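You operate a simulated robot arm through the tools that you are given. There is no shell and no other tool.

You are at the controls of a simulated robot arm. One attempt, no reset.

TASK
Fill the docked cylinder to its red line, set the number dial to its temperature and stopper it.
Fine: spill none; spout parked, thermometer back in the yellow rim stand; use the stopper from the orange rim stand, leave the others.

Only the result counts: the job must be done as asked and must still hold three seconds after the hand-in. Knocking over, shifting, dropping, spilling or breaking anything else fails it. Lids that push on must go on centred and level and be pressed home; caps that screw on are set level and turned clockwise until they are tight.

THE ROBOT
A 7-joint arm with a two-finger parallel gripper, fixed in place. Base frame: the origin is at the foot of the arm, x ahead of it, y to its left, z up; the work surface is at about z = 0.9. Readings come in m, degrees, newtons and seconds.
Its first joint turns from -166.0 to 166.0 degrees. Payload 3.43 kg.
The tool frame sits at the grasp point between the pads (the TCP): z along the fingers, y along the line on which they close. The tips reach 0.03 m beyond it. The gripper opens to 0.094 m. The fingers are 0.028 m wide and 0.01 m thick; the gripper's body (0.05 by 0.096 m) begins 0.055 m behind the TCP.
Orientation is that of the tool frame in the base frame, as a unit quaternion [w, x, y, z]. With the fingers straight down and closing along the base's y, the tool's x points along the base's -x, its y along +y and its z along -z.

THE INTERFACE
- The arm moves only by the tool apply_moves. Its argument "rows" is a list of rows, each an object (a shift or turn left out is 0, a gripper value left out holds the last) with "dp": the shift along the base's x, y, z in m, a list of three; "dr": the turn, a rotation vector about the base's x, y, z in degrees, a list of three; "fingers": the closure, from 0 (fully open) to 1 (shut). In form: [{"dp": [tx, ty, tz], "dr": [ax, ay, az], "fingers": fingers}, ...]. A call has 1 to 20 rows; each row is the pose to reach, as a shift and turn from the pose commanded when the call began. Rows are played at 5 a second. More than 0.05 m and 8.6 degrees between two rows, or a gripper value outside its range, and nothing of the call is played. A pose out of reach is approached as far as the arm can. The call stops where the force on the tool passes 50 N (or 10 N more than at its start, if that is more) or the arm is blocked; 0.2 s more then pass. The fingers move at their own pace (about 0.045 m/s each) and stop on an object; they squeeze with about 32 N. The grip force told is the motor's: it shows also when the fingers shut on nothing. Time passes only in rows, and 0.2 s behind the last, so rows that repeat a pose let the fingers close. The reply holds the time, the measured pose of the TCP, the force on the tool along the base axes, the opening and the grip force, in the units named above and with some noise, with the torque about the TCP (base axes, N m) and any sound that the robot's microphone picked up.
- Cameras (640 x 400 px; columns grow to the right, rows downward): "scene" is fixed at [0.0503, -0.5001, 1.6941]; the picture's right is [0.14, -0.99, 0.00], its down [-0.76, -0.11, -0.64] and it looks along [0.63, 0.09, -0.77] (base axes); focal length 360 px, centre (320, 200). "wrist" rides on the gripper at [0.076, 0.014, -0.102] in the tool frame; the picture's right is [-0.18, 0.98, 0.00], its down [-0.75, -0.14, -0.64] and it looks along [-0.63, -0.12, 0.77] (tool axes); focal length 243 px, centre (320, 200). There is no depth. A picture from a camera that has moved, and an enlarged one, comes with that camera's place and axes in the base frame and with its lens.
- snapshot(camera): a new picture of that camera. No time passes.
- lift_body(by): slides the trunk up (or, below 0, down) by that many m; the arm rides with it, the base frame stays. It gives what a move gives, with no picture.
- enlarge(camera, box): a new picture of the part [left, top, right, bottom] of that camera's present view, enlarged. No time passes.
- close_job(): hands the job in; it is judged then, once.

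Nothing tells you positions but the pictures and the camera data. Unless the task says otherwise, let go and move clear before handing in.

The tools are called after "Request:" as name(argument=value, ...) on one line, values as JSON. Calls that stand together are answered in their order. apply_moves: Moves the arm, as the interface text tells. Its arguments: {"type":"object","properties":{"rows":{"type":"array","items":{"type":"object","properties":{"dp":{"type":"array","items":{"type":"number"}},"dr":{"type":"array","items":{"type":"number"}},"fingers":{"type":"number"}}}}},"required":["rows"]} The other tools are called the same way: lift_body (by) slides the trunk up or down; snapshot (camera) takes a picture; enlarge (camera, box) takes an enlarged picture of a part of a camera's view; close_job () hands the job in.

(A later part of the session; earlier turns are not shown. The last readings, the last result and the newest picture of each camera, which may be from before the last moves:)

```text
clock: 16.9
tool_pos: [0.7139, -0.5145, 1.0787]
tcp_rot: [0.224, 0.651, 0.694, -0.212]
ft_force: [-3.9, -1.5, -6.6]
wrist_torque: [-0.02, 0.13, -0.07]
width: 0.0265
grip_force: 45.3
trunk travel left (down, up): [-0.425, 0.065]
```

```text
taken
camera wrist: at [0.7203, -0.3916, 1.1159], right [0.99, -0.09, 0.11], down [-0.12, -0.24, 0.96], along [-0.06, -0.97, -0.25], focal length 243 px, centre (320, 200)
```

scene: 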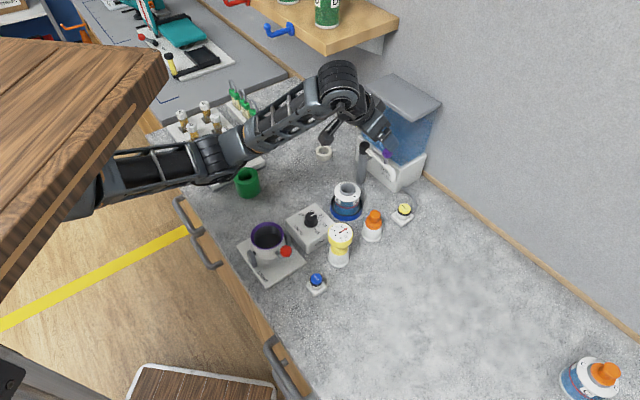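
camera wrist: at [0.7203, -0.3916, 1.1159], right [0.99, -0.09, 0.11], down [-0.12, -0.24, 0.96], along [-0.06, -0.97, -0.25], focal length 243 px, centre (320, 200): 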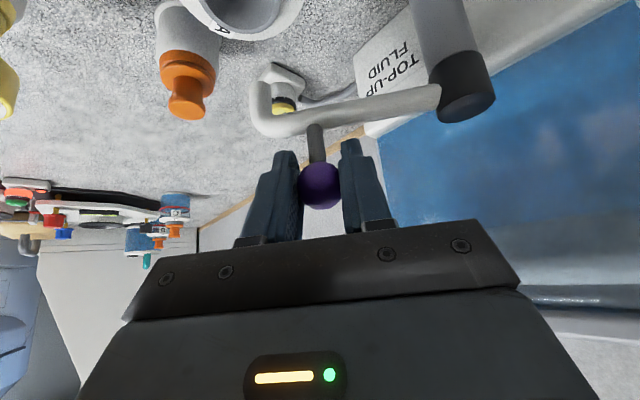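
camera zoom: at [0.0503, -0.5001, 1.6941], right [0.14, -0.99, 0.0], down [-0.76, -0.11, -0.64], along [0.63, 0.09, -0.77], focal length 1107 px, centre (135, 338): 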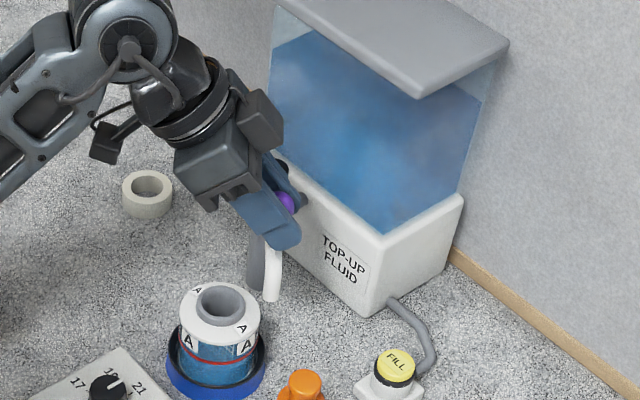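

Forces are low on the corrected circle. I'll continue roughly the last 20° toward the mouth.

Request:
apply_moves(rows=[{"dp": [-0.0004, 0.0094, 0.001], "dr": [0, 0, -6.7]}, {"dp": [0.001, 0.0186, 0.002], "dr": [0, 0, -13.4]}, {"dp": [0.0035, 0.0277, 0.002], "dr": [0, 0, -20]}, {"dp": [0.0035, 0.0277, 0.002], "dr": [0, 0, -20]}])

Request:
enlarge(camera="scene", box=[320, 130, 400, 220])

Request:
snapshot(camera="wrist")

```text
clock: 17.9
tool_pos: [0.717, -0.4857, 1.0788]
tcp_rot: [0.181, 0.761, 0.572, -0.247]
ft_force: [-9.6, 0.5, -30.6]
wrist_torque: [0.12, -0.04, -0.26]
width: 0.0266
grip_force: 44.9
trunk travel left (down, up): [-0.425, 0.065]
```

```text
4.44 times, centred on (360, 175) of scene
camera zoom: at [0.0503, -0.5001, 1.6941], right [0.14, -0.99, 0.0], down [-0.76, -0.11, -0.64], along [0.63, 0.09, -0.77], focal length 1599 px, centre (142, 311)
```

zoom: 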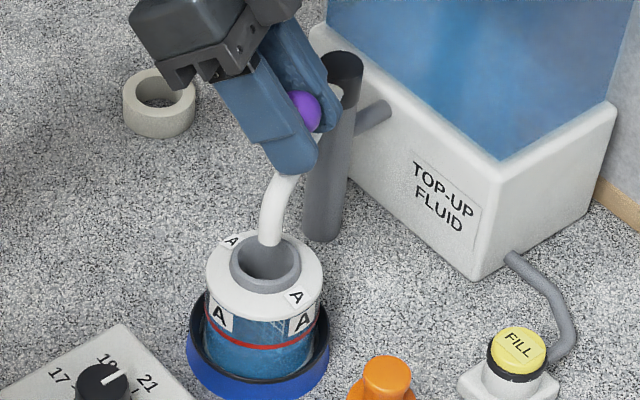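

```text
taken
camera wrist: at [0.766, -0.3728, 1.1164], right [0.9, -0.42, 0.1], down [-0.2, -0.19, 0.96], along [-0.38, -0.89, -0.25], focal length 243 px, centre (320, 200)
```

wrist: 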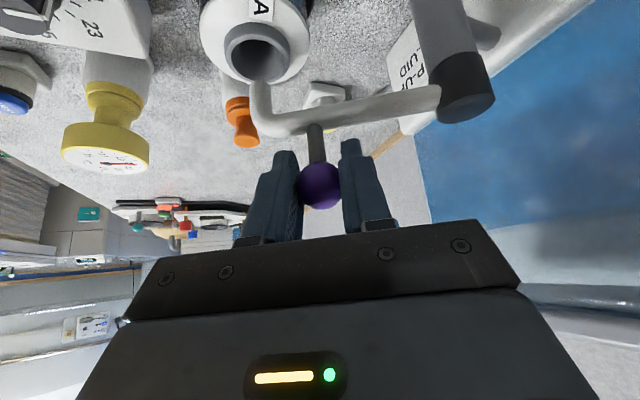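

The spout tip now looks to be over the mouth, but my small upward command loaded the hinge. I'll relax that and check the tip's alignment up close.

Request:
apply_moves(rows=[{"dp": [-0.001, 0, -0.002]}, {"dp": [-0.002, 0, -0.004]}])

Request:
enlarge(camera="scene", box=[330, 165, 370, 215])

Request:
enlarge(camera="wrist", box=[190, 0, 330, 150])

```text
clock: 18.5
tool_pos: [0.7175, -0.487, 1.078]
tcp_rot: [0.187, 0.759, 0.572, -0.247]
ft_force: [1.7, -2.6, -9.1]
wrist_torque: [0.95, -0.2, -0.12]
width: 0.0268
grip_force: 44.8
trunk travel left (down, up): [-0.425, 0.065]
```

```text
8.00 times, centred on (350, 190) of scene
camera zoom: at [0.0503, -0.5001, 1.6941], right [0.14, -0.99, 0.0], down [-0.76, -0.11, -0.64], along [0.63, 0.09, -0.77], focal length 2878 px, centre (80, 280)
```

zoom: 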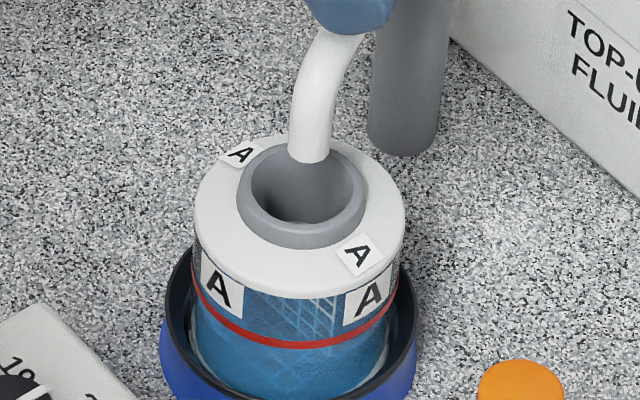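

```text
2.67 times, centred on (260, 75) of wrist
camera zoom: at [0.7652, -0.3721, 1.1159], right [0.9, -0.41, 0.11], down [-0.2, -0.18, 0.96], along [-0.38, -0.89, -0.25], focal length 647 px, centre (480, 533)
```

zoom: 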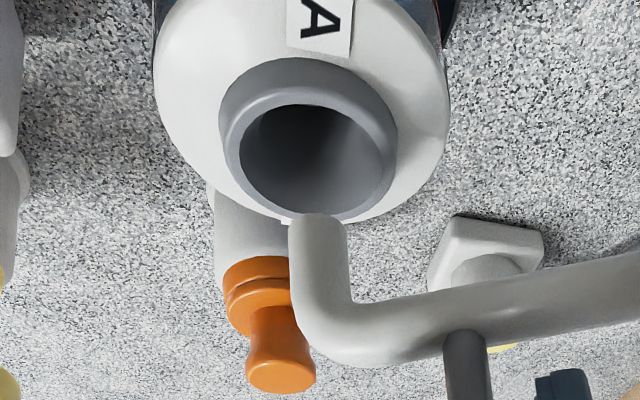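

Both views put the spout tip within a few millimetres of the mouth centre, about 18 mm above it. I'll release the ball and back off along the tool axis.

Request:
apply_moves(rows=[{"dp": [0, 0, 0], "fingers": 0.6}, {"dp": [0, 0, 0], "fingers": 0.2}, {"dp": [0, 0, 0], "fingers": 0.2}, {"dp": [0, 0, 0], "fingers": 0.2}, {"dp": [0.006, 0.018, 0.026], "fingers": 0.2}, {"dp": [0.012, 0.035, 0.055], "fingers": 0.2}, {"dp": [0.012, 0.035, 0.1], "fingers": 0.2}, {"dp": [0.012, 0.035, 0.13], "fingers": 0.2}, {"dp": [0.012, 0.035, 0.13], "fingers": 0.2}])

Request:
enlarge(camera="scene", box=[320, 130, 400, 220])

Request:
snapshot(camera="scene")

Request:
snapshot(camera="wrist")

```text
clock: 20.5
tool_pos: [0.7287, -0.4521, 1.207]
tcp_rot: [0.184, 0.76, 0.572, -0.247]
ft_force: [0.2, -0.4, 0.4]
wrist_torque: [-0.01, 0.03, -0.01]
width: 0.0752
grip_force: 0.2
trunk travel left (down, up): [-0.425, 0.065]
```

```text
4.44 times, centred on (360, 175) of scene
camera zoom: at [0.0503, -0.5001, 1.6941], right [0.14, -0.99, 0.0], down [-0.76, -0.11, -0.64], along [0.63, 0.09, -0.77], focal length 1599 px, centre (142, 311)
```

zoom: 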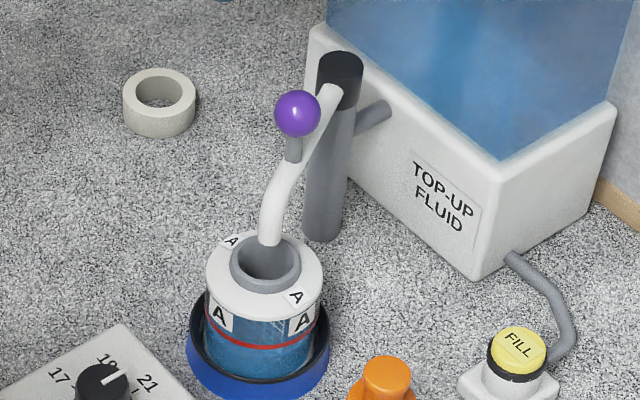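

```text
taken
```

scene: 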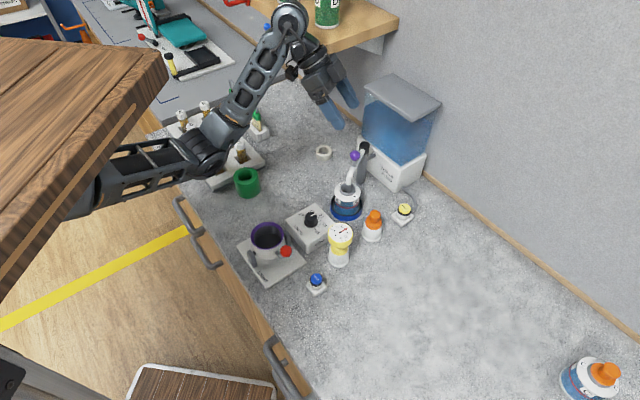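

```text
taken
camera wrist: at [0.7764, -0.3381, 1.2447], right [0.9, -0.42, 0.11], down [-0.2, -0.19, 0.96], along [-0.38, -0.89, -0.25], focal length 243 px, centre (320, 200)
```

wrist: 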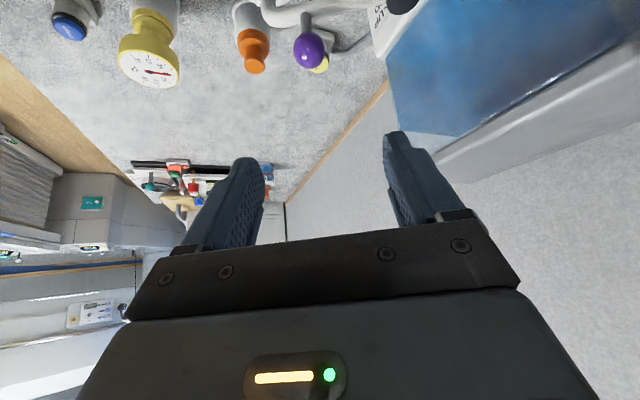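

The spout rests over the mouth. Now I'll straighten the tool and re-orient it so I can press FILL while the wrist camera watches the cylinder from a low angle.

Request:
apply_moves(rows=[{"dp": [-0.01, 0, 0.01], "dr": [5.8, -1.65, 0], "fingers": 0.2}, {"dp": [-0.02, 0, 0.02], "dr": [11.6, -3.3, 0], "fingers": 0.5}, {"dp": [-0.04, -0.01, 0.02], "dr": [17.3, -4.95, 0], "fingers": 1}, {"dp": [-0.06, -0.02, 0.02], "dr": [23.1, -6.6, 0], "fingers": 1}, {"dp": [-0.08, -0.04, 0.02], "dr": [28.9, -8.25, 0], "fingers": 1}, {"dp": [-0.1, -0.06, 0.02], "dr": [34.6, -9.9, 0], "fingers": 1}, {"dp": [-0.1, -0.06, 0.02], "dr": [34.6, -9.9, 0], "fingers": 1}])

Request:
apply_moves(rows=[{"dp": [0, -0.01, 0], "dr": [0, 0, 8.3]}, {"dp": [0, -0.02, 0], "dr": [0, 0, 16.6]}, {"dp": [0, -0.03, 0], "dr": [0, 0, 24.9]}, {"dp": [0, -0.04, 0], "dr": [0, 0, 33.2]}, {"dp": [0, -0.05, 0], "dr": [0, 0, 41.5]}, {"dp": [0, -0.06, 0], "dr": [0, 0, 49.8]}, {"dp": [0, -0.07, 0], "dr": [0, 0, 58.1]}, {"dp": [0, -0.08, 0], "dr": [0, 0, 66.4]}, {"dp": [0, -0.09, 0], "dr": [0, 0, 74.7]}, {"dp": [0, -0.1, 0], "dr": [0, 0, 83]}, {"dp": [0, -0.11, 0], "dr": [0, 0, 91.3]}, {"dp": [0, -0.12, 0], "dr": [0, 0, 99.6]}, {"dp": [0, -0.125, 0], "dr": [0, 0, 107.9]}, {"dp": [0, -0.13, 0], "dr": [0, 0, 116.2]}, {"dp": [0, -0.13, 0], "dr": [0, 0, 124.5]}, {"dp": [0, -0.13, 0], "dr": [0, 0, 132.8]}, {"dp": [0, -0.13, 0], "dr": [0, 0, 141.1]}, {"dp": [0, -0.13, 0], "dr": [0, 0, 149.4]}, {"dp": [0, -0.13, 0], "dr": [0, 0, 151]}, {"dp": [0, -0.13, 0], "dr": [0, 0, 151]}])

Request:
snapshot(camera="wrist")

```text
clock: 22.1
tool_pos: [0.6282, -0.5112, 1.2269]
tcp_rot: [-0.001, 0.798, 0.602, 0.0]
ft_force: [-0.5, 0.7, -0.3]
wrist_torque: [0.0, -0.01, 0.0]
width: 0.0
grip_force: 32.4
trunk travel left (down, up): [-0.425, 0.065]
```

```text
clock: 26.3
tool_pos: [0.6299, -0.6396, 1.2264]
tcp_rot: [-0.001, -0.384, 0.923, -0.001]
ft_force: [0.3, 0.2, -0.3]
wrist_torque: [0.05, 0.02, 0.01]
width: 0.0
grip_force: 32.1
trunk travel left (down, up): [-0.425, 0.065]
```

```text
taken
camera wrist: at [0.5647, -0.6841, 1.3284], right [-0.57, 0.82, 0.0], down [0.63, 0.43, 0.64], along [0.53, 0.36, -0.77], focal length 243 px, centre (320, 200)
```

wrist: 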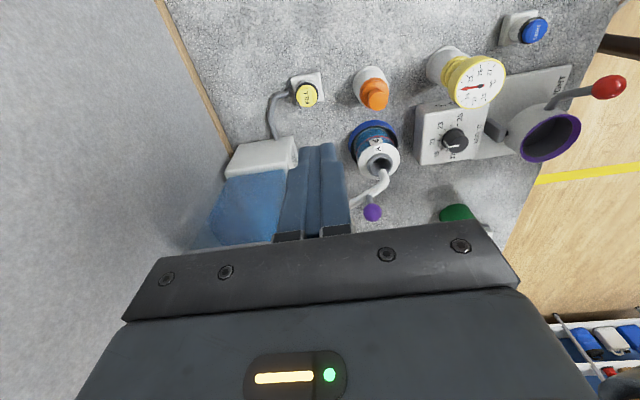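

The camera now shows everything, with FILL at about (0.667,-0.637). I'll tilt the tool and descend to just above the button.

Request:
apply_moves(rows=[{"dp": [0.01, 0, 0], "dr": [5.3, -5.3, 0]}, {"dp": [0.02, 0, -0.02], "dr": [10.6, -10.6, 0]}, {"dp": [0.03, 0, -0.05], "dr": [15.9, -15.9, 0]}, {"dp": [0.035, 0, -0.09], "dr": [21.2, -21.2, 0]}, {"dp": [0.035, 0, -0.13], "dr": [21.2, -21.2, 0]}, {"dp": [0.035, 0, -0.17], "dr": [21.2, -21.2, 0]}, {"dp": [0.035, 0, -0.2], "dr": [21.2, -21.2, 0]}, {"dp": [0.035, 0, -0.22], "dr": [21.2, -21.2, 0]}, {"dp": [0.035, 0, -0.22], "dr": [21.2, -21.2, 0]}])

Request:
snapshot(camera="wrist")

Request:
enlarge(camera="scene", box=[330, 140, 440, 250])

```text
clock: 28.3
tool_pos: [0.6586, -0.6274, 1.0111]
tcp_rot: [0.239, -0.37, 0.893, 0.097]
ft_force: [0.1, -0.2, 0.2]
wrist_torque: [-0.01, 0.04, 0.03]
width: 0.0001
grip_force: 32.2
out of reach, approached as far as the arm can: row 4, 5, 6, 7, 8, 9
trunk travel left (down, up): [-0.425, 0.065]
```

```text
taken
camera wrist: at [0.5654, -0.7002, 1.0616], right [-0.58, 0.81, 0.09], down [0.33, 0.14, 0.93], along [0.74, 0.57, -0.35], focal length 243 px, centre (320, 200)
```

wrist: 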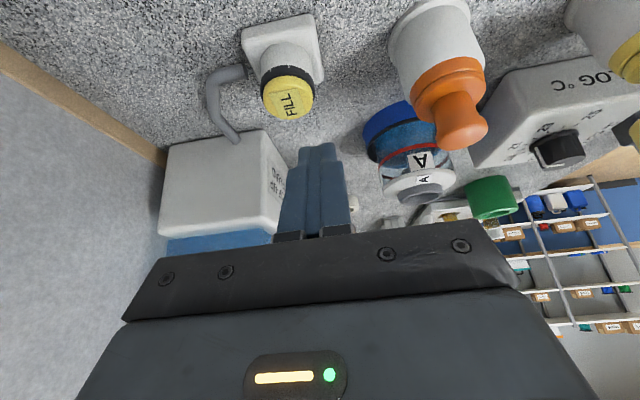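

```text
3.64 times, centred on (385, 195) of scene
camera zoom: at [0.0503, -0.5001, 1.6941], right [0.14, -0.99, 0.0], down [-0.76, -0.11, -0.64], along [0.63, 0.09, -0.77], focal length 1308 px, centre (84, 218)
```

zoom: 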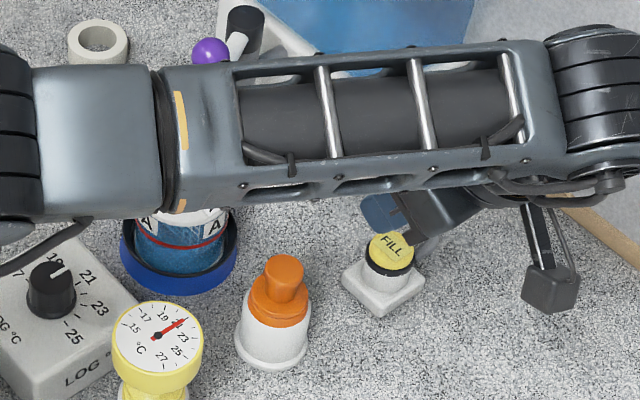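

The pose is just out of reach by about 2 cm. I'll rise a little, lower the trunk 6 cm, then re-approach.

Request:
apply_moves(rows=[{"dp": [0, 0, 0.03]}, {"dp": [0, 0, 0.07]}, {"dp": [0, 0, 0.07]}])

Request:
lift_body(by=-0.06)

Request:
snapshot(camera="scene")

Request:
snapshot(camera="wrist")

```text
clock: 29.1
tool_pos: [0.6587, -0.6286, 1.0818]
tcp_rot: [0.239, -0.369, 0.893, 0.098]
ft_force: [-0.9, 0.4, -0.5]
wrist_torque: [0.0, 0.01, 0.0]
width: 0.0
grip_force: 31.8
trunk travel left (down, up): [-0.425, 0.065]
```

```text
clock: 30.1
tool_pos: [0.6583, -0.6276, 1.0212]
tcp_rot: [0.239, -0.369, 0.893, 0.098]
ft_force: [0.1, -0.3, 0.6]
wrist_torque: [0.0, -0.03, -0.01]
width: 0.0
grip_force: 31.8
trunk travel left (down, up): [-0.365, 0.125]
```

```text
taken
```

scene: 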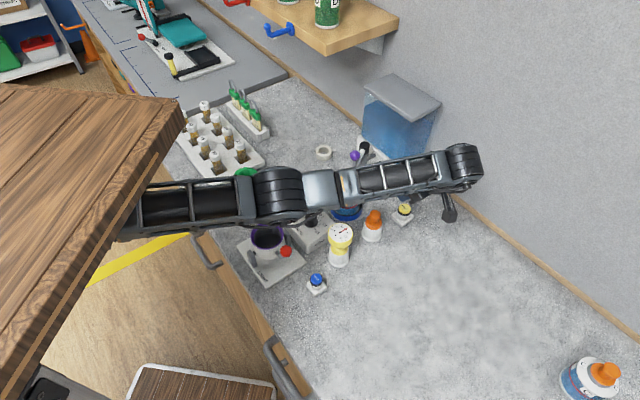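

```text
taken
camera wrist: at [0.5656, -0.6999, 1.0715], right [-0.58, 0.81, 0.09], down [0.33, 0.14, 0.93], along [0.74, 0.57, -0.35], focal length 243 px, centre (320, 200)
```

wrist: 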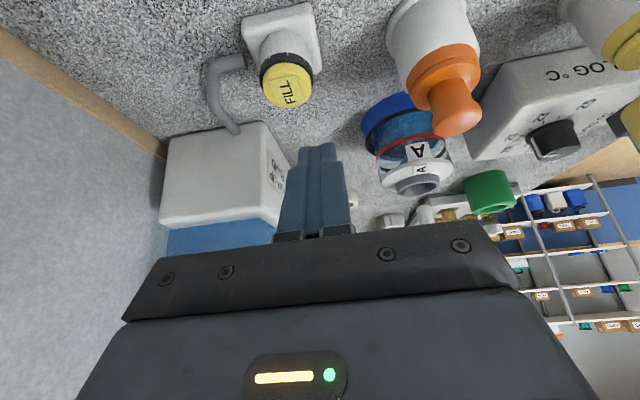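

The trunk is lower and FILL is confirmed at (0.667,-0.637). I'll move to just above it.

Request:
apply_moves(rows=[{"dp": [0.004, -0.006, 0]}, {"dp": [0.0067, -0.0114, -0.01]}, {"dp": [0.0067, -0.0114, -0.025]}, {"dp": [0.0067, -0.0114, -0.025]}])

Request:
snapshot(camera="wrist")

Request:
enlarge(camera="scene", box=[370, 180, 440, 240])

Request:
enlarge(camera="wrist", box=[340, 90, 480, 220])

```text
clock: 31.1
tool_pos: [0.6619, -0.6324, 0.9963]
tcp_rot: [0.239, -0.369, 0.893, 0.097]
ft_force: [0.3, -0.6, 0.0]
wrist_torque: [-0.01, -0.02, 0.01]
width: 0.0
grip_force: 32.1
out of reach, approached as far as the arm can: row 2, 3, 4
trunk travel left (down, up): [-0.365, 0.125]
```

```text
taken
camera wrist: at [0.5685, -0.7042, 1.0462], right [-0.58, 0.81, 0.09], down [0.33, 0.14, 0.93], along [0.74, 0.57, -0.35], focal length 243 px, centre (320, 200)
```

wrist: 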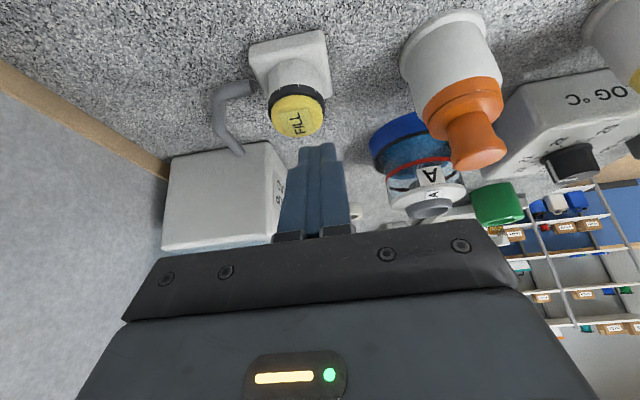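

```text
6.67 times, centred on (405, 210) of scene
camera zoom: at [0.0503, -0.5001, 1.6941], right [0.14, -0.99, 0.0], down [-0.76, -0.11, -0.64], along [0.63, 0.09, -0.77], focal length 2398 px, centre (-247, 133)
```

zoom: 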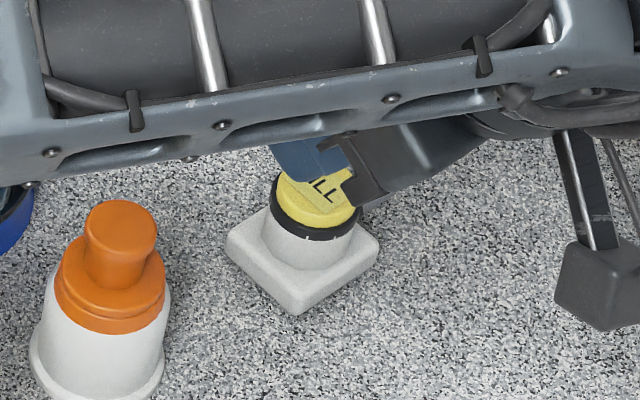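

```text
3.08 times, centred on (410, 155) of wrist
camera zoom: at [0.5685, -0.7042, 1.0462], right [-0.58, 0.81, 0.09], down [0.33, 0.14, 0.93], along [0.74, 0.57, -0.35], focal length 746 px, centre (43, 338)
```

zoom: 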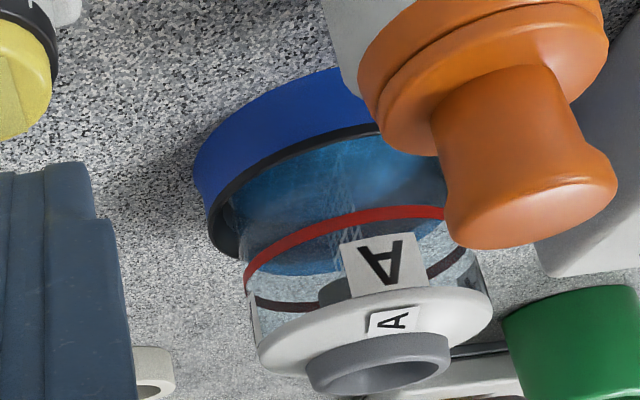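

The tip is over the button (a few mm off centre, within its face) and the wrist view shows the liquid surface and red line clearly. I'll lower in small steps to find contact.

Request:
apply_moves(rows=[{"dp": [0, 0, -0.006]}, {"dp": [0, 0, -0.011]}])

Request:
enlarge(camera="wrist", box=[240, 70, 360, 180])

Request:
enlarge(camera="scene", box=[380, 190, 430, 235])

```text
clock: 31.7
tool_pos: [0.6601, -0.6328, 0.9866]
tcp_rot: [0.239, -0.369, 0.893, 0.098]
ft_force: [0.4, 0.0, -0.6]
wrist_torque: [0.02, -0.01, 0.0]
width: 0.0001
grip_force: 31.8
trunk travel left (down, up): [-0.365, 0.125]
```

```text
3.64 times, centred on (300, 125) of wrist
camera zoom: at [0.568, -0.7043, 1.0355], right [-0.58, 0.81, 0.09], down [0.33, 0.14, 0.93], along [0.74, 0.57, -0.35], focal length 882 px, centre (393, 473)
```

zoom: 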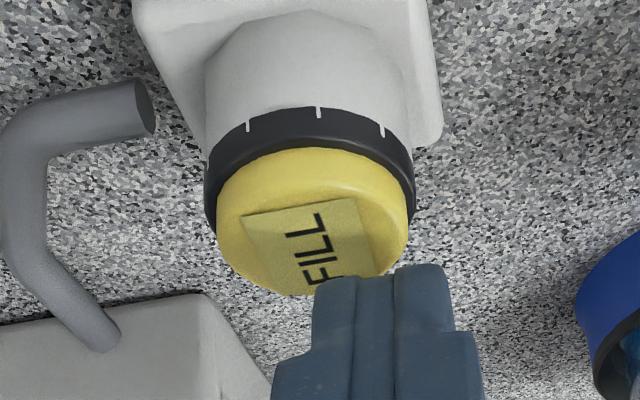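

```text
8.89 times, centred on (405, 212) of scene
camera zoom: at [0.0503, -0.5001, 1.6941], right [0.14, -0.99, 0.0], down [-0.76, -0.11, -0.64], along [0.63, 0.09, -0.77], focal length 3198 px, centre (-436, 89)
```

zoom: 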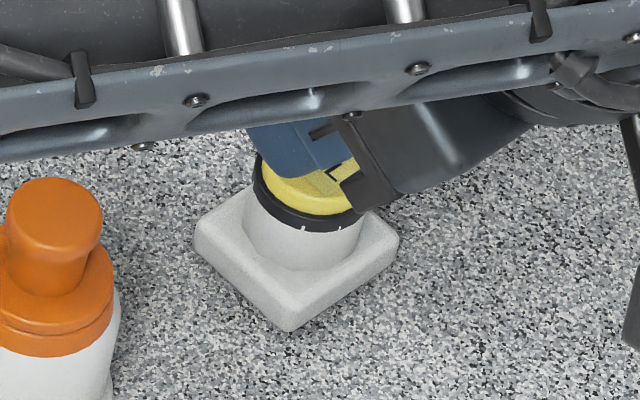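

The tip is about 6 mm above the button, roughly 1 cm off centre but still on its face. I'll nudge toward the centre and lower gently until contact.

Request:
apply_moves(rows=[{"dp": [0.002, -0.003, -0.003]}])

Request:
enlarge(camera="wrist", box=[240, 70, 360, 180])

```text
clock: 32.1
tool_pos: [0.6617, -0.6325, 0.9839]
tcp_rot: [0.239, -0.369, 0.893, 0.098]
ft_force: [-0.3, 0.2, -0.8]
wrist_torque: [0.05, -0.02, 0.0]
width: 0.0
grip_force: 32.2
out of reach, approached as far as the arm can: row 1
trunk travel left (down, up): [-0.365, 0.125]
```

```text
3.64 times, centred on (300, 125) of wrist
camera zoom: at [0.5685, -0.704, 1.0329], right [-0.58, 0.81, 0.09], down [0.33, 0.14, 0.93], along [0.74, 0.57, -0.35], focal length 882 px, centre (393, 473)
```

zoom: 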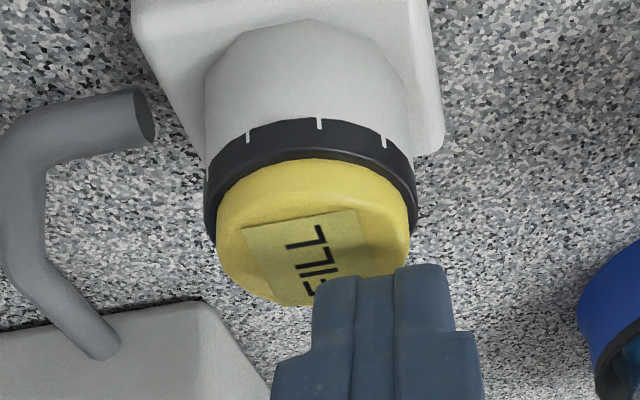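

Still clear of contact. Lowering another 4 mm.

Request:
apply_moves(rows=[{"dp": [0, 0, -0.004]}])

Request:
enlarge(camera="wrist", box=[240, 70, 480, 220])

```text
clock: 32.5
tool_pos: [0.66, -0.6318, 0.98]
tcp_rot: [0.238, -0.37, 0.893, 0.098]
ft_force: [0.0, 0.2, 0.5]
wrist_torque: [0.02, 0.04, 0.02]
width: 0.0001
grip_force: 31.8
trunk travel left (down, up): [-0.365, 0.125]
```

```text
2.67 times, centred on (360, 145) of wrist
camera zoom: at [0.5681, -0.7038, 1.0299], right [-0.58, 0.81, 0.09], down [0.33, 0.14, 0.93], along [0.74, 0.57, -0.35], focal length 647 px, centre (213, 347)
```

zoom: 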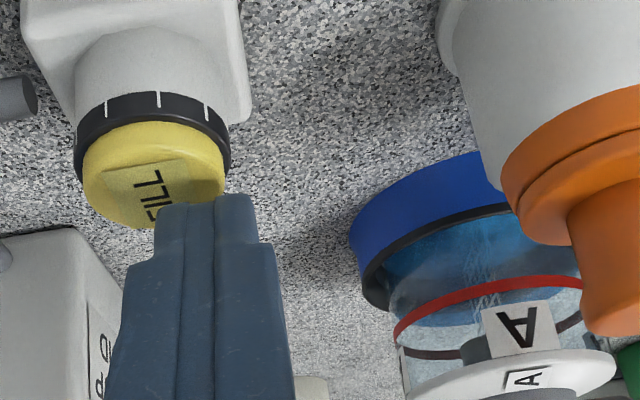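

No contact yet at tip z≈0.947. Continuing down in small steps.

Request:
apply_moves(rows=[{"dp": [0, 0, -0.003]}])

Request:
apply_moves(rows=[{"dp": [0, 0, -0.002]}])

Request:
enlarge(camera="wrist", box=[240, 70, 480, 220])

Request:
enlarge(camera="scene", box=[380, 190, 430, 235])

```text
clock: 32.9
tool_pos: [0.661, -0.6311, 0.9766]
tcp_rot: [0.239, -0.37, 0.893, 0.097]
ft_force: [-1.0, -1.4, 3.5]
wrist_torque: [-0.02, 0.0, 0.04]
width: 0.0
grip_force: 31.9
trunk travel left (down, up): [-0.365, 0.125]
heard: click
```

```text
clock: 33.3
tool_pos: [0.6611, -0.6314, 0.9757]
tcp_rot: [0.239, -0.369, 0.893, 0.098]
ft_force: [1.7, -1.6, 5.2]
wrist_torque: [-0.06, -0.05, 0.01]
width: 0.0
grip_force: 31.7
trunk travel left (down, up): [-0.365, 0.125]
```

```text
2.67 times, centred on (360, 145) of wrist
camera zoom: at [0.5683, -0.7032, 1.0251], right [-0.58, 0.81, 0.09], down [0.33, 0.14, 0.93], along [0.74, 0.57, -0.35], focal length 647 px, centre (213, 347)
```

zoom: 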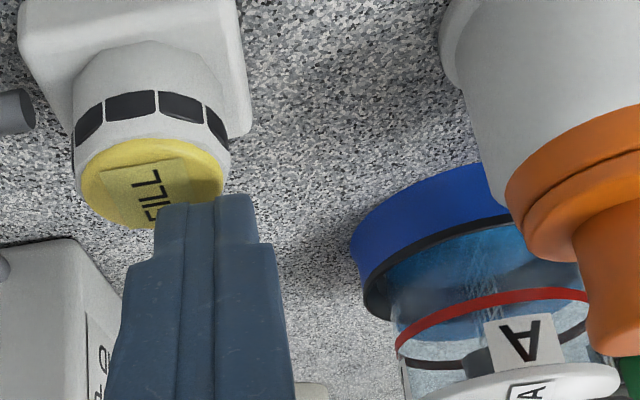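

```text
8.89 times, centred on (405, 212) of scene
camera zoom: at [0.0503, -0.5001, 1.6941], right [0.14, -0.99, 0.0], down [-0.76, -0.11, -0.64], along [0.63, 0.09, -0.77], focal length 3198 px, centre (-436, 89)
```

zoom: 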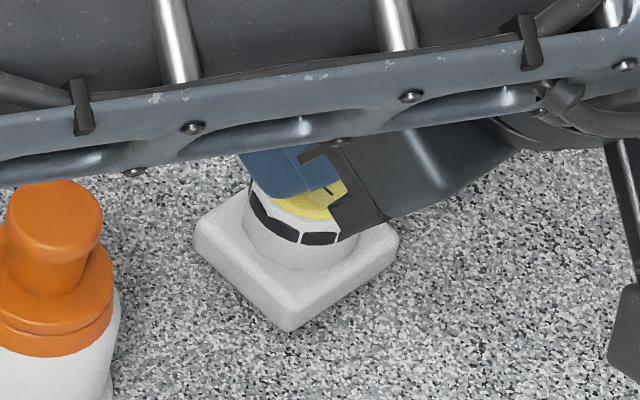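

The button clicked and its ring changed. I'll check the spout stream and level now while no time passes.

Request:
enlarge(camera="wrist", box=[370, 120, 480, 230])

Request:
snapshot(camera="wrist")

Request:
snapshot(camera="scene")

```text
3.64 times, centred on (425, 175) of wrist
camera zoom: at [0.5683, -0.7032, 1.0251], right [-0.58, 0.81, 0.09], down [0.33, 0.14, 0.93], along [0.74, 0.57, -0.35], focal length 882 px, centre (-62, 291)
```

zoom: 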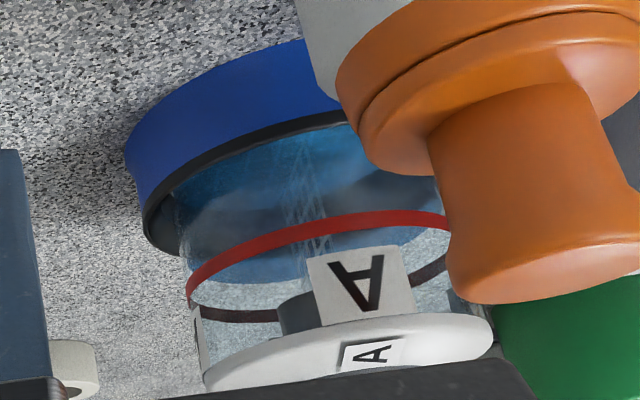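

```text
taken
camera wrist: at [0.5683, -0.7032, 1.0251], right [-0.58, 0.81, 0.09], down [0.33, 0.14, 0.93], along [0.74, 0.57, -0.35], focal length 243 px, centre (320, 200)
```

wrist: 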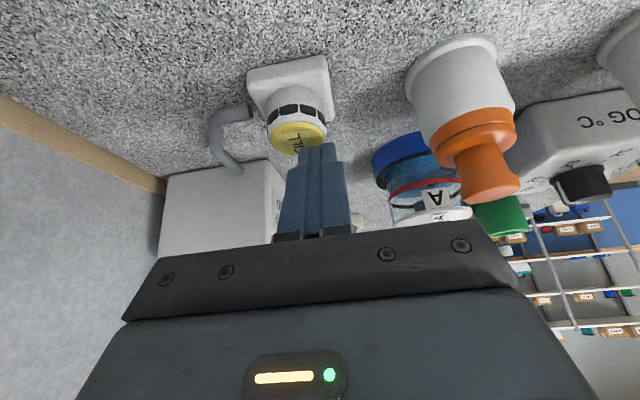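

```text
taken
```

scene: 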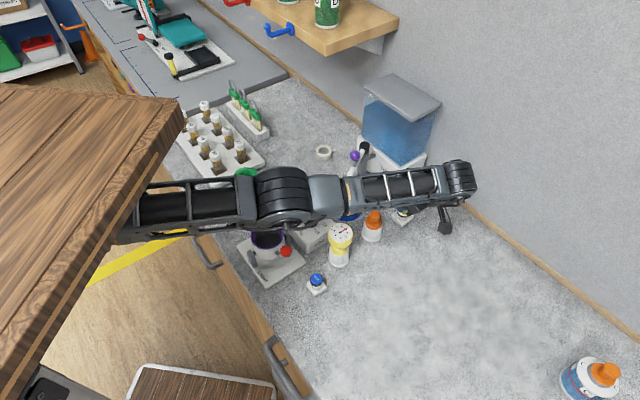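

The surface is still well below the red line. I'll hold the button briefly and compare.

Request:
apply_moves(rows=[{"dp": [0, 0, 0]}, {"dp": [0, 0, 0]}, {"dp": [0, 0, 0]}])

Request:
enlarge(camera="wrist", box=[370, 120, 480, 230])

Request:
enlarge(camera="scene", box=[330, 150, 390, 220])

```text
clock: 34.1
tool_pos: [0.6609, -0.6308, 0.9745]
tcp_rot: [0.239, -0.369, 0.893, 0.097]
ft_force: [1.7, -2.7, 7.2]
wrist_torque: [-0.04, -0.09, 0.02]
width: 0.0001
grip_force: 31.8
trunk travel left (down, up): [-0.365, 0.125]
```

```text
3.64 times, centred on (425, 175) of wrist
camera zoom: at [0.5683, -0.703, 1.0248], right [-0.58, 0.81, 0.09], down [0.33, 0.14, 0.93], along [0.74, 0.57, -0.35], focal length 882 px, centre (-62, 291)
```

zoom: 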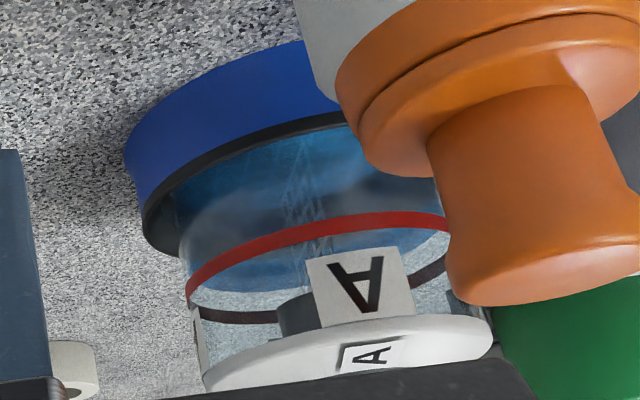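

```text
5.71 times, centred on (360, 185) of scene
camera zoom: at [0.0503, -0.5001, 1.6941], right [0.14, -0.99, 0.0], down [-0.76, -0.11, -0.64], along [0.63, 0.09, -0.77], focal length 2056 px, centre (91, 286)
```

zoom: 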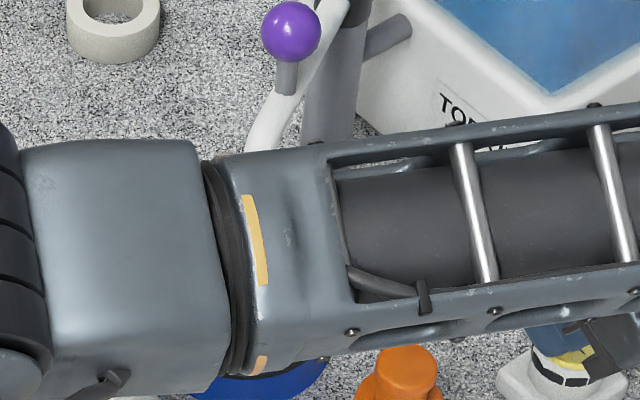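

The level is rising about 10 px per 0.8 s in this view while pressed. I'll continue in measured steps with a tighter zoom.

Request:
apply_moves(rows=[{"dp": [0, 0, 0]}, {"dp": [0, 0, 0]}])

Request:
enlarge(camera="wrist", box=[390, 160, 460, 215])

```text
clock: 34.7
tool_pos: [0.6611, -0.6312, 0.9743]
tcp_rot: [0.238, -0.37, 0.893, 0.098]
ft_force: [2.1, -1.7, 7.5]
wrist_torque: [-0.06, -0.12, -0.01]
width: 0.0
grip_force: 32.1
trunk travel left (down, up): [-0.365, 0.125]
```

```text
7.27 times, centred on (425, 188) of wrist
camera zoom: at [0.5682, -0.703, 1.0247], right [-0.58, 0.81, 0.09], down [0.33, 0.14, 0.93], along [0.74, 0.57, -0.35], focal length 1764 px, centre (-444, 291)
```

zoom: 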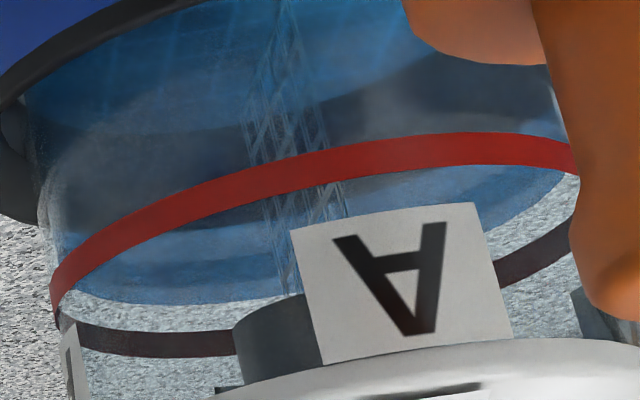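

The surface is now around 40 px below the ring centre at this zoom, rising about 26 px/s. Holding 0.8 s more.

Request:
apply_moves(rows=[{"dp": [0, 0, 0]}, {"dp": [0, 0, 0]}, {"dp": [0, 0, 0]}])

Request:
enlarge(camera="wrist", box=[390, 160, 460, 215])

```text
clock: 35.5
tool_pos: [0.6612, -0.6305, 0.975]
tcp_rot: [0.239, -0.37, 0.892, 0.098]
ft_force: [1.6, -0.7, 6.0]
wrist_torque: [-0.03, -0.07, -0.01]
width: 0.0001
grip_force: 32.2
trunk travel left (down, up): [-0.365, 0.125]
```

```text
7.27 times, centred on (425, 188) of wrist
camera zoom: at [0.5682, -0.7029, 1.0247], right [-0.58, 0.81, 0.09], down [0.33, 0.14, 0.93], along [0.74, 0.57, -0.35], focal length 1764 px, centre (-444, 291)
```

zoom: 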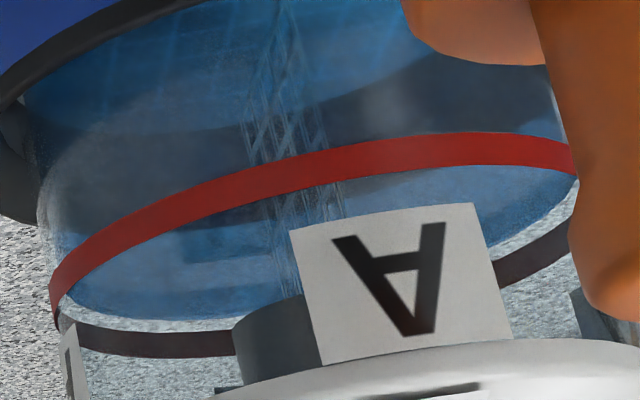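

About 26 px remain at roughly 20 px/s. Holding 0.6 s more.

Request:
apply_moves(rows=[{"dp": [0, 0, 0]}, {"dp": [0, 0, 0]}])

Request:
enlarge(camera="wrist", box=[390, 160, 460, 215])

```text
clock: 36.1
tool_pos: [0.6594, -0.631, 0.9741]
tcp_rot: [0.239, -0.37, 0.892, 0.099]
ft_force: [1.6, -0.3, 7.6]
wrist_torque: [0.0, -0.11, 0.02]
width: 0.0003
grip_force: 31.2
trunk travel left (down, up): [-0.365, 0.125]
```

```text
7.27 times, centred on (425, 188) of wrist
camera zoom: at [0.5681, -0.7029, 1.0247], right [-0.58, 0.81, 0.09], down [0.33, 0.14, 0.93], along [0.74, 0.57, -0.35], focal length 1764 px, centre (-444, 291)
```

zoom: 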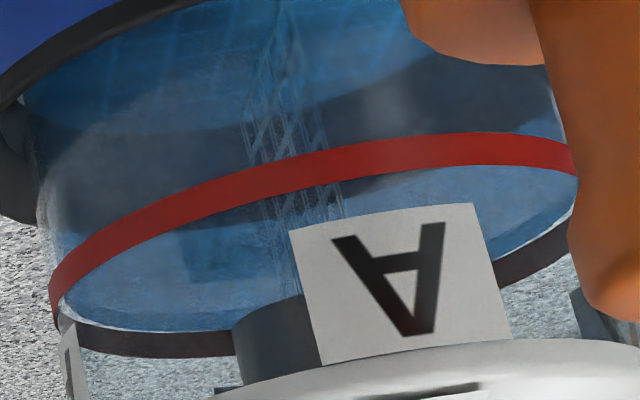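

The surface just touches the ring's lower edge, so only a little more is needed. I'll hold 0.2 s and then lift off.

Request:
apply_moves(rows=[{"dp": [0, 0, 0]}, {"dp": [0, 0, 0.008]}, {"dp": [0, 0, 0.014]}])

Request:
enlarge(camera="wrist", box=[390, 150, 460, 210])

Request:
snapshot(camera="wrist")

```text
clock: 36.9
tool_pos: [0.6634, -0.6315, 0.9892]
tcp_rot: [0.239, -0.37, 0.892, 0.099]
ft_force: [-1.0, 1.0, 0.6]
wrist_torque: [-0.02, 0.01, 0.0]
width: 0.0
grip_force: 32.1
trunk travel left (down, up): [-0.365, 0.125]
```

```text
6.67 times, centred on (425, 180) of wrist
camera zoom: at [0.5685, -0.7043, 1.0378], right [-0.58, 0.81, 0.09], down [0.33, 0.14, 0.93], along [0.74, 0.57, -0.35], focal length 1618 px, centre (-380, 333)
```

zoom: 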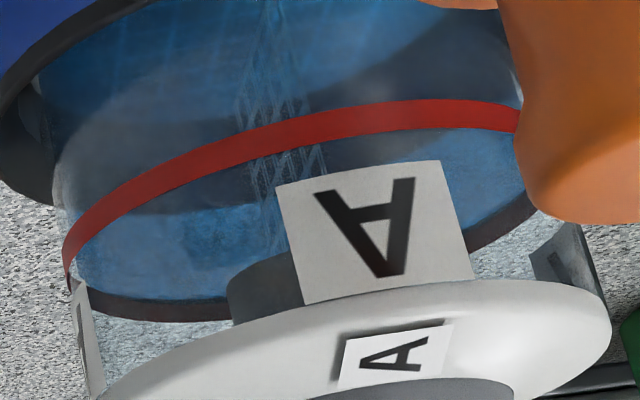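

```text
taken
camera wrist: at [0.5685, -0.7043, 1.0378], right [-0.58, 0.81, 0.09], down [0.33, 0.14, 0.93], along [0.74, 0.57, -0.35], focal length 243 px, centre (320, 200)
```

wrist: 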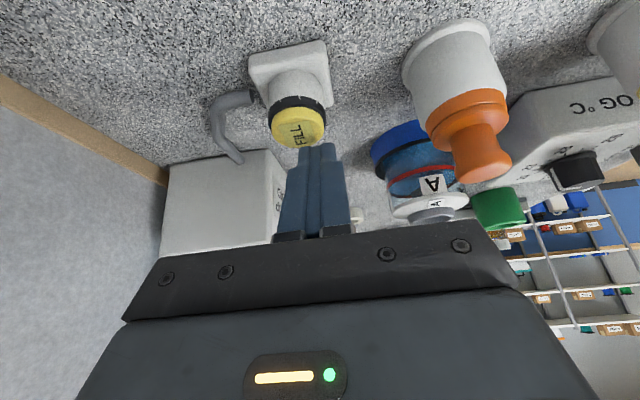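

The button has released and flow should have stopped. I'll zoom tightly on the level relative to the ring.

Request:
enlarge(camera="wrist", box=[392, 180, 422, 205])

Request:
enlarge(camera="wrist", box=[430, 160, 460, 185])

```text
16.00 times, centred on (407, 192) of wrist
camera zoom: at [0.5685, -0.7043, 1.0378], right [-0.58, 0.81, 0.09], down [0.33, 0.14, 0.93], along [0.74, 0.57, -0.35], focal length 3882 px, centre (-1072, 320)
```

zoom: 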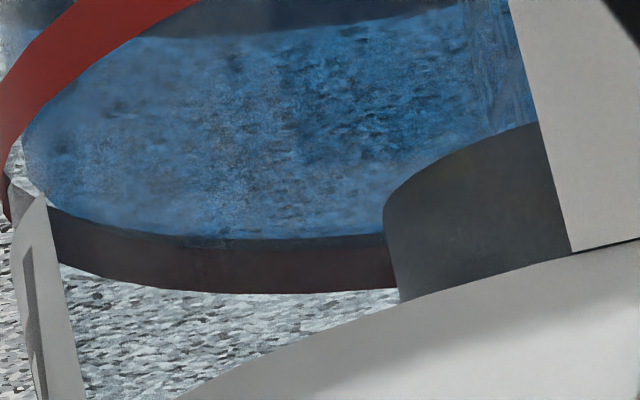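

```text
16.00 times, centred on (445, 172) of wrist
camera zoom: at [0.5685, -0.7043, 1.0378], right [-0.58, 0.81, 0.09], down [0.33, 0.14, 0.93], along [0.74, 0.57, -0.35], focal length 3882 px, centre (-1680, 640)
```

zoom: 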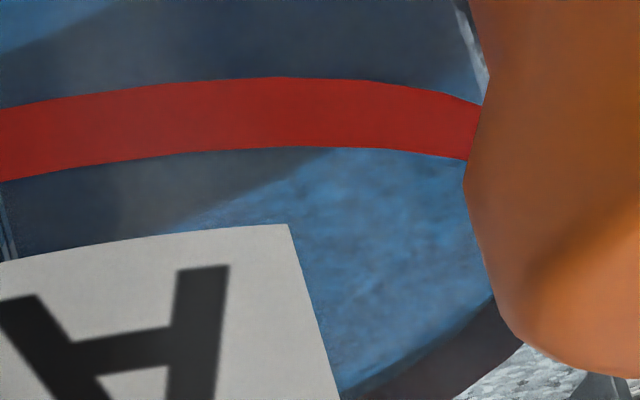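

The surface is now inside the ring band, near its lower part. I'll inspect the left silhouette to judge the exact height.

Request:
enlarge(camera="wrist", box=[384, 174, 414, 204])

```text
13.33 times, centred on (399, 189) of wrist
camera zoom: at [0.5685, -0.7043, 1.0378], right [-0.58, 0.81, 0.09], down [0.33, 0.14, 0.93], along [0.74, 0.57, -0.35], focal length 3235 px, centre (-733, 347)
```

zoom: 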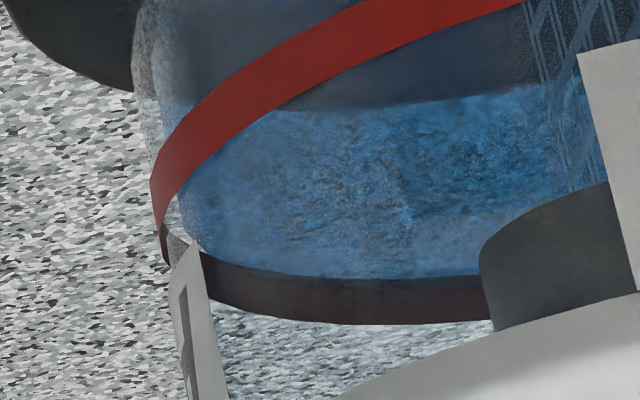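

The level sits roughly 1 mm below the ring's centre. I'll give one very short dip on the button to centre it.

Request:
apply_moves(rows=[{"dp": [0, 0, -0.008]}, {"dp": [0, 0, -0.0138]}, {"dp": [0, 0, -0.002]}, {"dp": [0, 0, 0]}])

Request:
enlarge(camera="wrist", box=[384, 174, 414, 204])

Request:
enlarge(camera="wrist", box=[390, 150, 460, 210])

```text
clock: 37.9
tool_pos: [0.6611, -0.6314, 0.9866]
tcp_rot: [0.239, -0.37, 0.893, 0.098]
ft_force: [0.2, 0.4, 0.3]
wrist_torque: [0.01, 0.02, 0.02]
width: 0.0
grip_force: 32.9
trunk travel left (down, up): [-0.365, 0.125]
heard: click
```

```text
13.33 times, centred on (399, 189) of wrist
camera zoom: at [0.5686, -0.704, 1.0379], right [-0.58, 0.81, 0.09], down [0.33, 0.14, 0.93], along [0.74, 0.57, -0.35], focal length 3235 px, centre (-733, 347)
```

zoom: 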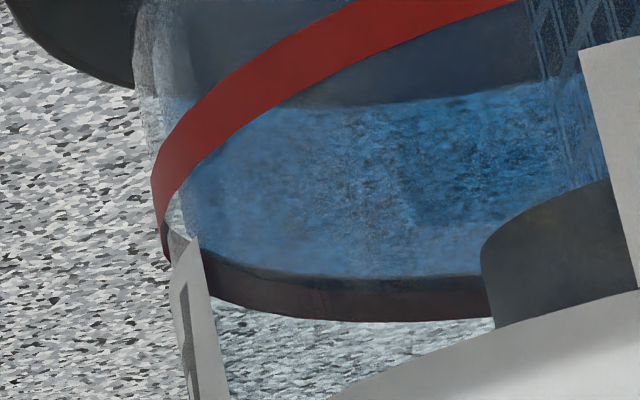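

```text
6.67 times, centred on (425, 180) of wrist
camera zoom: at [0.5686, -0.704, 1.0379], right [-0.58, 0.81, 0.09], down [0.33, 0.14, 0.93], along [0.74, 0.57, -0.35], focal length 1618 px, centre (-380, 333)
```

zoom: 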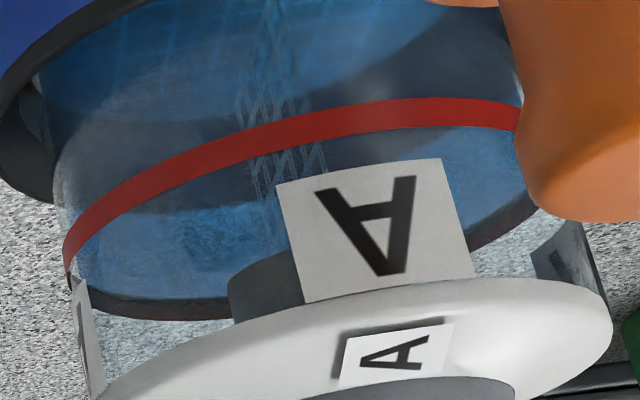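

The surface is now at the middle of the red ring, so filling is complete. Next I'll raise the trunk back, straighten the tool, and return to the ball to re-park the spout.

Request:
apply_moves(rows=[{"dp": [0, 0, 0.04]}, {"dp": [0, 0, 0.085]}, {"dp": [0, 0, 0.1]}])

Request:
lift_body(by=0.06)

Request:
apply_moves(rows=[{"dp": [0, 0, 0.02], "dr": [-5.3, 5.3, 0]}, {"dp": [0, 0, 0.04], "dr": [-10.6, 10.6, 0]}, {"dp": [-0.01, 0, 0.07], "dr": [-15.9, 15.9, 0]}, {"dp": [-0.02, 0, 0.08], "dr": [-21.2, 21.2, 0]}, {"dp": [-0.03, 0, 0.08], "dr": [-21.2, 21.2, 0]}])

```text
clock: 38.7
tool_pos: [0.6611, -0.6315, 1.0877]
tcp_rot: [0.239, -0.37, 0.892, 0.099]
ft_force: [0.2, -0.6, 0.0]
wrist_torque: [-0.03, -0.01, -0.03]
width: 0.0
grip_force: 32.0
trunk travel left (down, up): [-0.365, 0.125]
```

```text
clock: 39.7
tool_pos: [0.6609, -0.6316, 1.1481]
tcp_rot: [0.239, -0.369, 0.893, 0.098]
ft_force: [-0.1, 0.4, 0.4]
wrist_torque: [0.01, -0.02, 0.03]
width: 0.0
grip_force: 31.5
trunk travel left (down, up): [-0.425, 0.065]
```

```text
clock: 40.9
tool_pos: [0.6295, -0.6321, 1.2296]
tcp_rot: [-0.001, -0.382, 0.924, -0.001]
ft_force: [0.8, -0.3, -0.2]
wrist_torque: [0.03, -0.01, -0.03]
width: 0.0001
grip_force: 32.4
trunk travel left (down, up): [-0.425, 0.065]
```

The tool is straight again. Now I'll yaw back by 151° while moving to the approach point used before.

Request:
apply_moves(rows=[{"dp": [0, 0.01, 0], "dr": [0, 0, -8.3], "fingers": 0.2}, {"dp": [0, 0.02, 0], "dr": [0, 0, -16.6]}, {"dp": [0, 0.03, 0], "dr": [0, 0, -24.9]}, {"dp": [0, 0.04, 0], "dr": [0, 0, -33.2]}, {"dp": [0, 0.05, 0], "dr": [0, 0, -41.5]}, {"dp": [0, 0.06, 0], "dr": [0, 0, -49.8]}, {"dp": [0, 0.07, 0], "dr": [0, 0, -58.1]}, {"dp": [0, 0.08, 0], "dr": [0, 0, -66.4]}, {"dp": [0, 0.09, 0], "dr": [0, 0, -74.7]}, {"dp": [0, 0.1, 0], "dr": [0, 0, -83]}, {"dp": [0, 0.11, 0], "dr": [0, 0, -91.3]}, {"dp": [0, 0.12, 0], "dr": [0, 0, -99.6]}, {"dp": [0, 0.121, 0], "dr": [0, 0, -107.9]}, {"dp": [0, 0.121, 0], "dr": [0, 0, -116.2]}, {"dp": [0, 0.121, 0], "dr": [0, 0, -124.5]}, {"dp": [0, 0.121, 0], "dr": [0, 0, -132.8]}, {"dp": [0, 0.121, 0], "dr": [0, 0, -141.1]}, {"dp": [0, 0.121, 0], "dr": [0, 0, -149.4]}, {"dp": [0, 0.121, 0], "dr": [0, 0, -151]}, {"dp": [0, 0.121, 0], "dr": [0, 0, -151]}])

Request:
apply_moves(rows=[{"dp": [0.02, 0.02, 0], "dr": [-5.8, 1.65, 0]}, {"dp": [0.04, 0.035, 0], "dr": [-11.6, 3.3, 0]}, {"dp": [0.06, 0.045, -0.005], "dr": [-17.3, 4.95, 0]}, {"dp": [0.08, 0.055, -0.01], "dr": [-23.1, 6.6, 0]}, {"dp": [0.095, 0.06, -0.015], "dr": [-28.9, 8.25, 0]}, {"dp": [0.1, 0.06, -0.02], "dr": [-34.6, 9.9, 0]}, {"dp": [0.1, 0.06, -0.02], "dr": [-34.6, 9.9, 0]}])

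Request:
snapshot(camera="wrist")

Request:
enlarge(camera="scene", box=[320, 130, 400, 220])

```text
clock: 45.1
tool_pos: [0.6298, -0.5105, 1.2267]
tcp_rot: [-0.001, 0.799, 0.601, -0.001]
ft_force: [0.0, -0.1, 0.0]
wrist_torque: [-0.01, 0.01, -0.02]
width: 0.0754
grip_force: 0.1
trunk travel left (down, up): [-0.425, 0.065]
```

```text
clock: 46.7
tool_pos: [0.7304, -0.4512, 1.2087]
tcp_rot: [0.185, 0.76, 0.571, -0.248]
ft_force: [-0.6, -0.4, -0.7]
wrist_torque: [-0.02, 0.01, 0.01]
width: 0.0754
grip_force: 0.0
trunk travel left (down, up): [-0.425, 0.065]
```

```text
taken
camera wrist: at [0.7783, -0.3365, 1.2453], right [0.9, -0.41, 0.11], down [-0.2, -0.18, 0.96], along [-0.38, -0.89, -0.25], focal length 243 px, centre (320, 200)
```

wrist: 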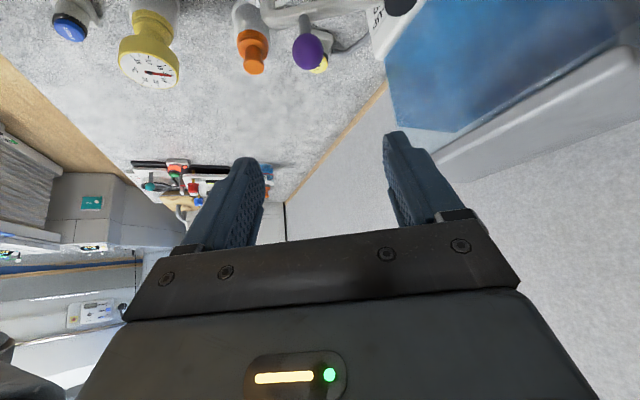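

```text
4.44 times, centred on (360, 175) of scene
camera zoom: at [0.0503, -0.5001, 1.6941], right [0.14, -0.99, 0.0], down [-0.76, -0.11, -0.64], along [0.63, 0.09, -0.77], focal length 1599 px, centre (142, 311)
```

zoom: 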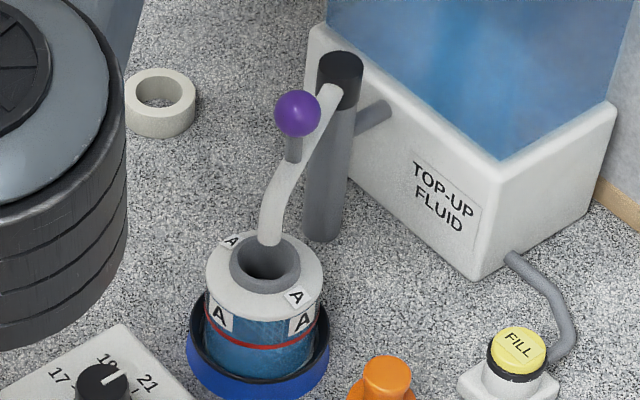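

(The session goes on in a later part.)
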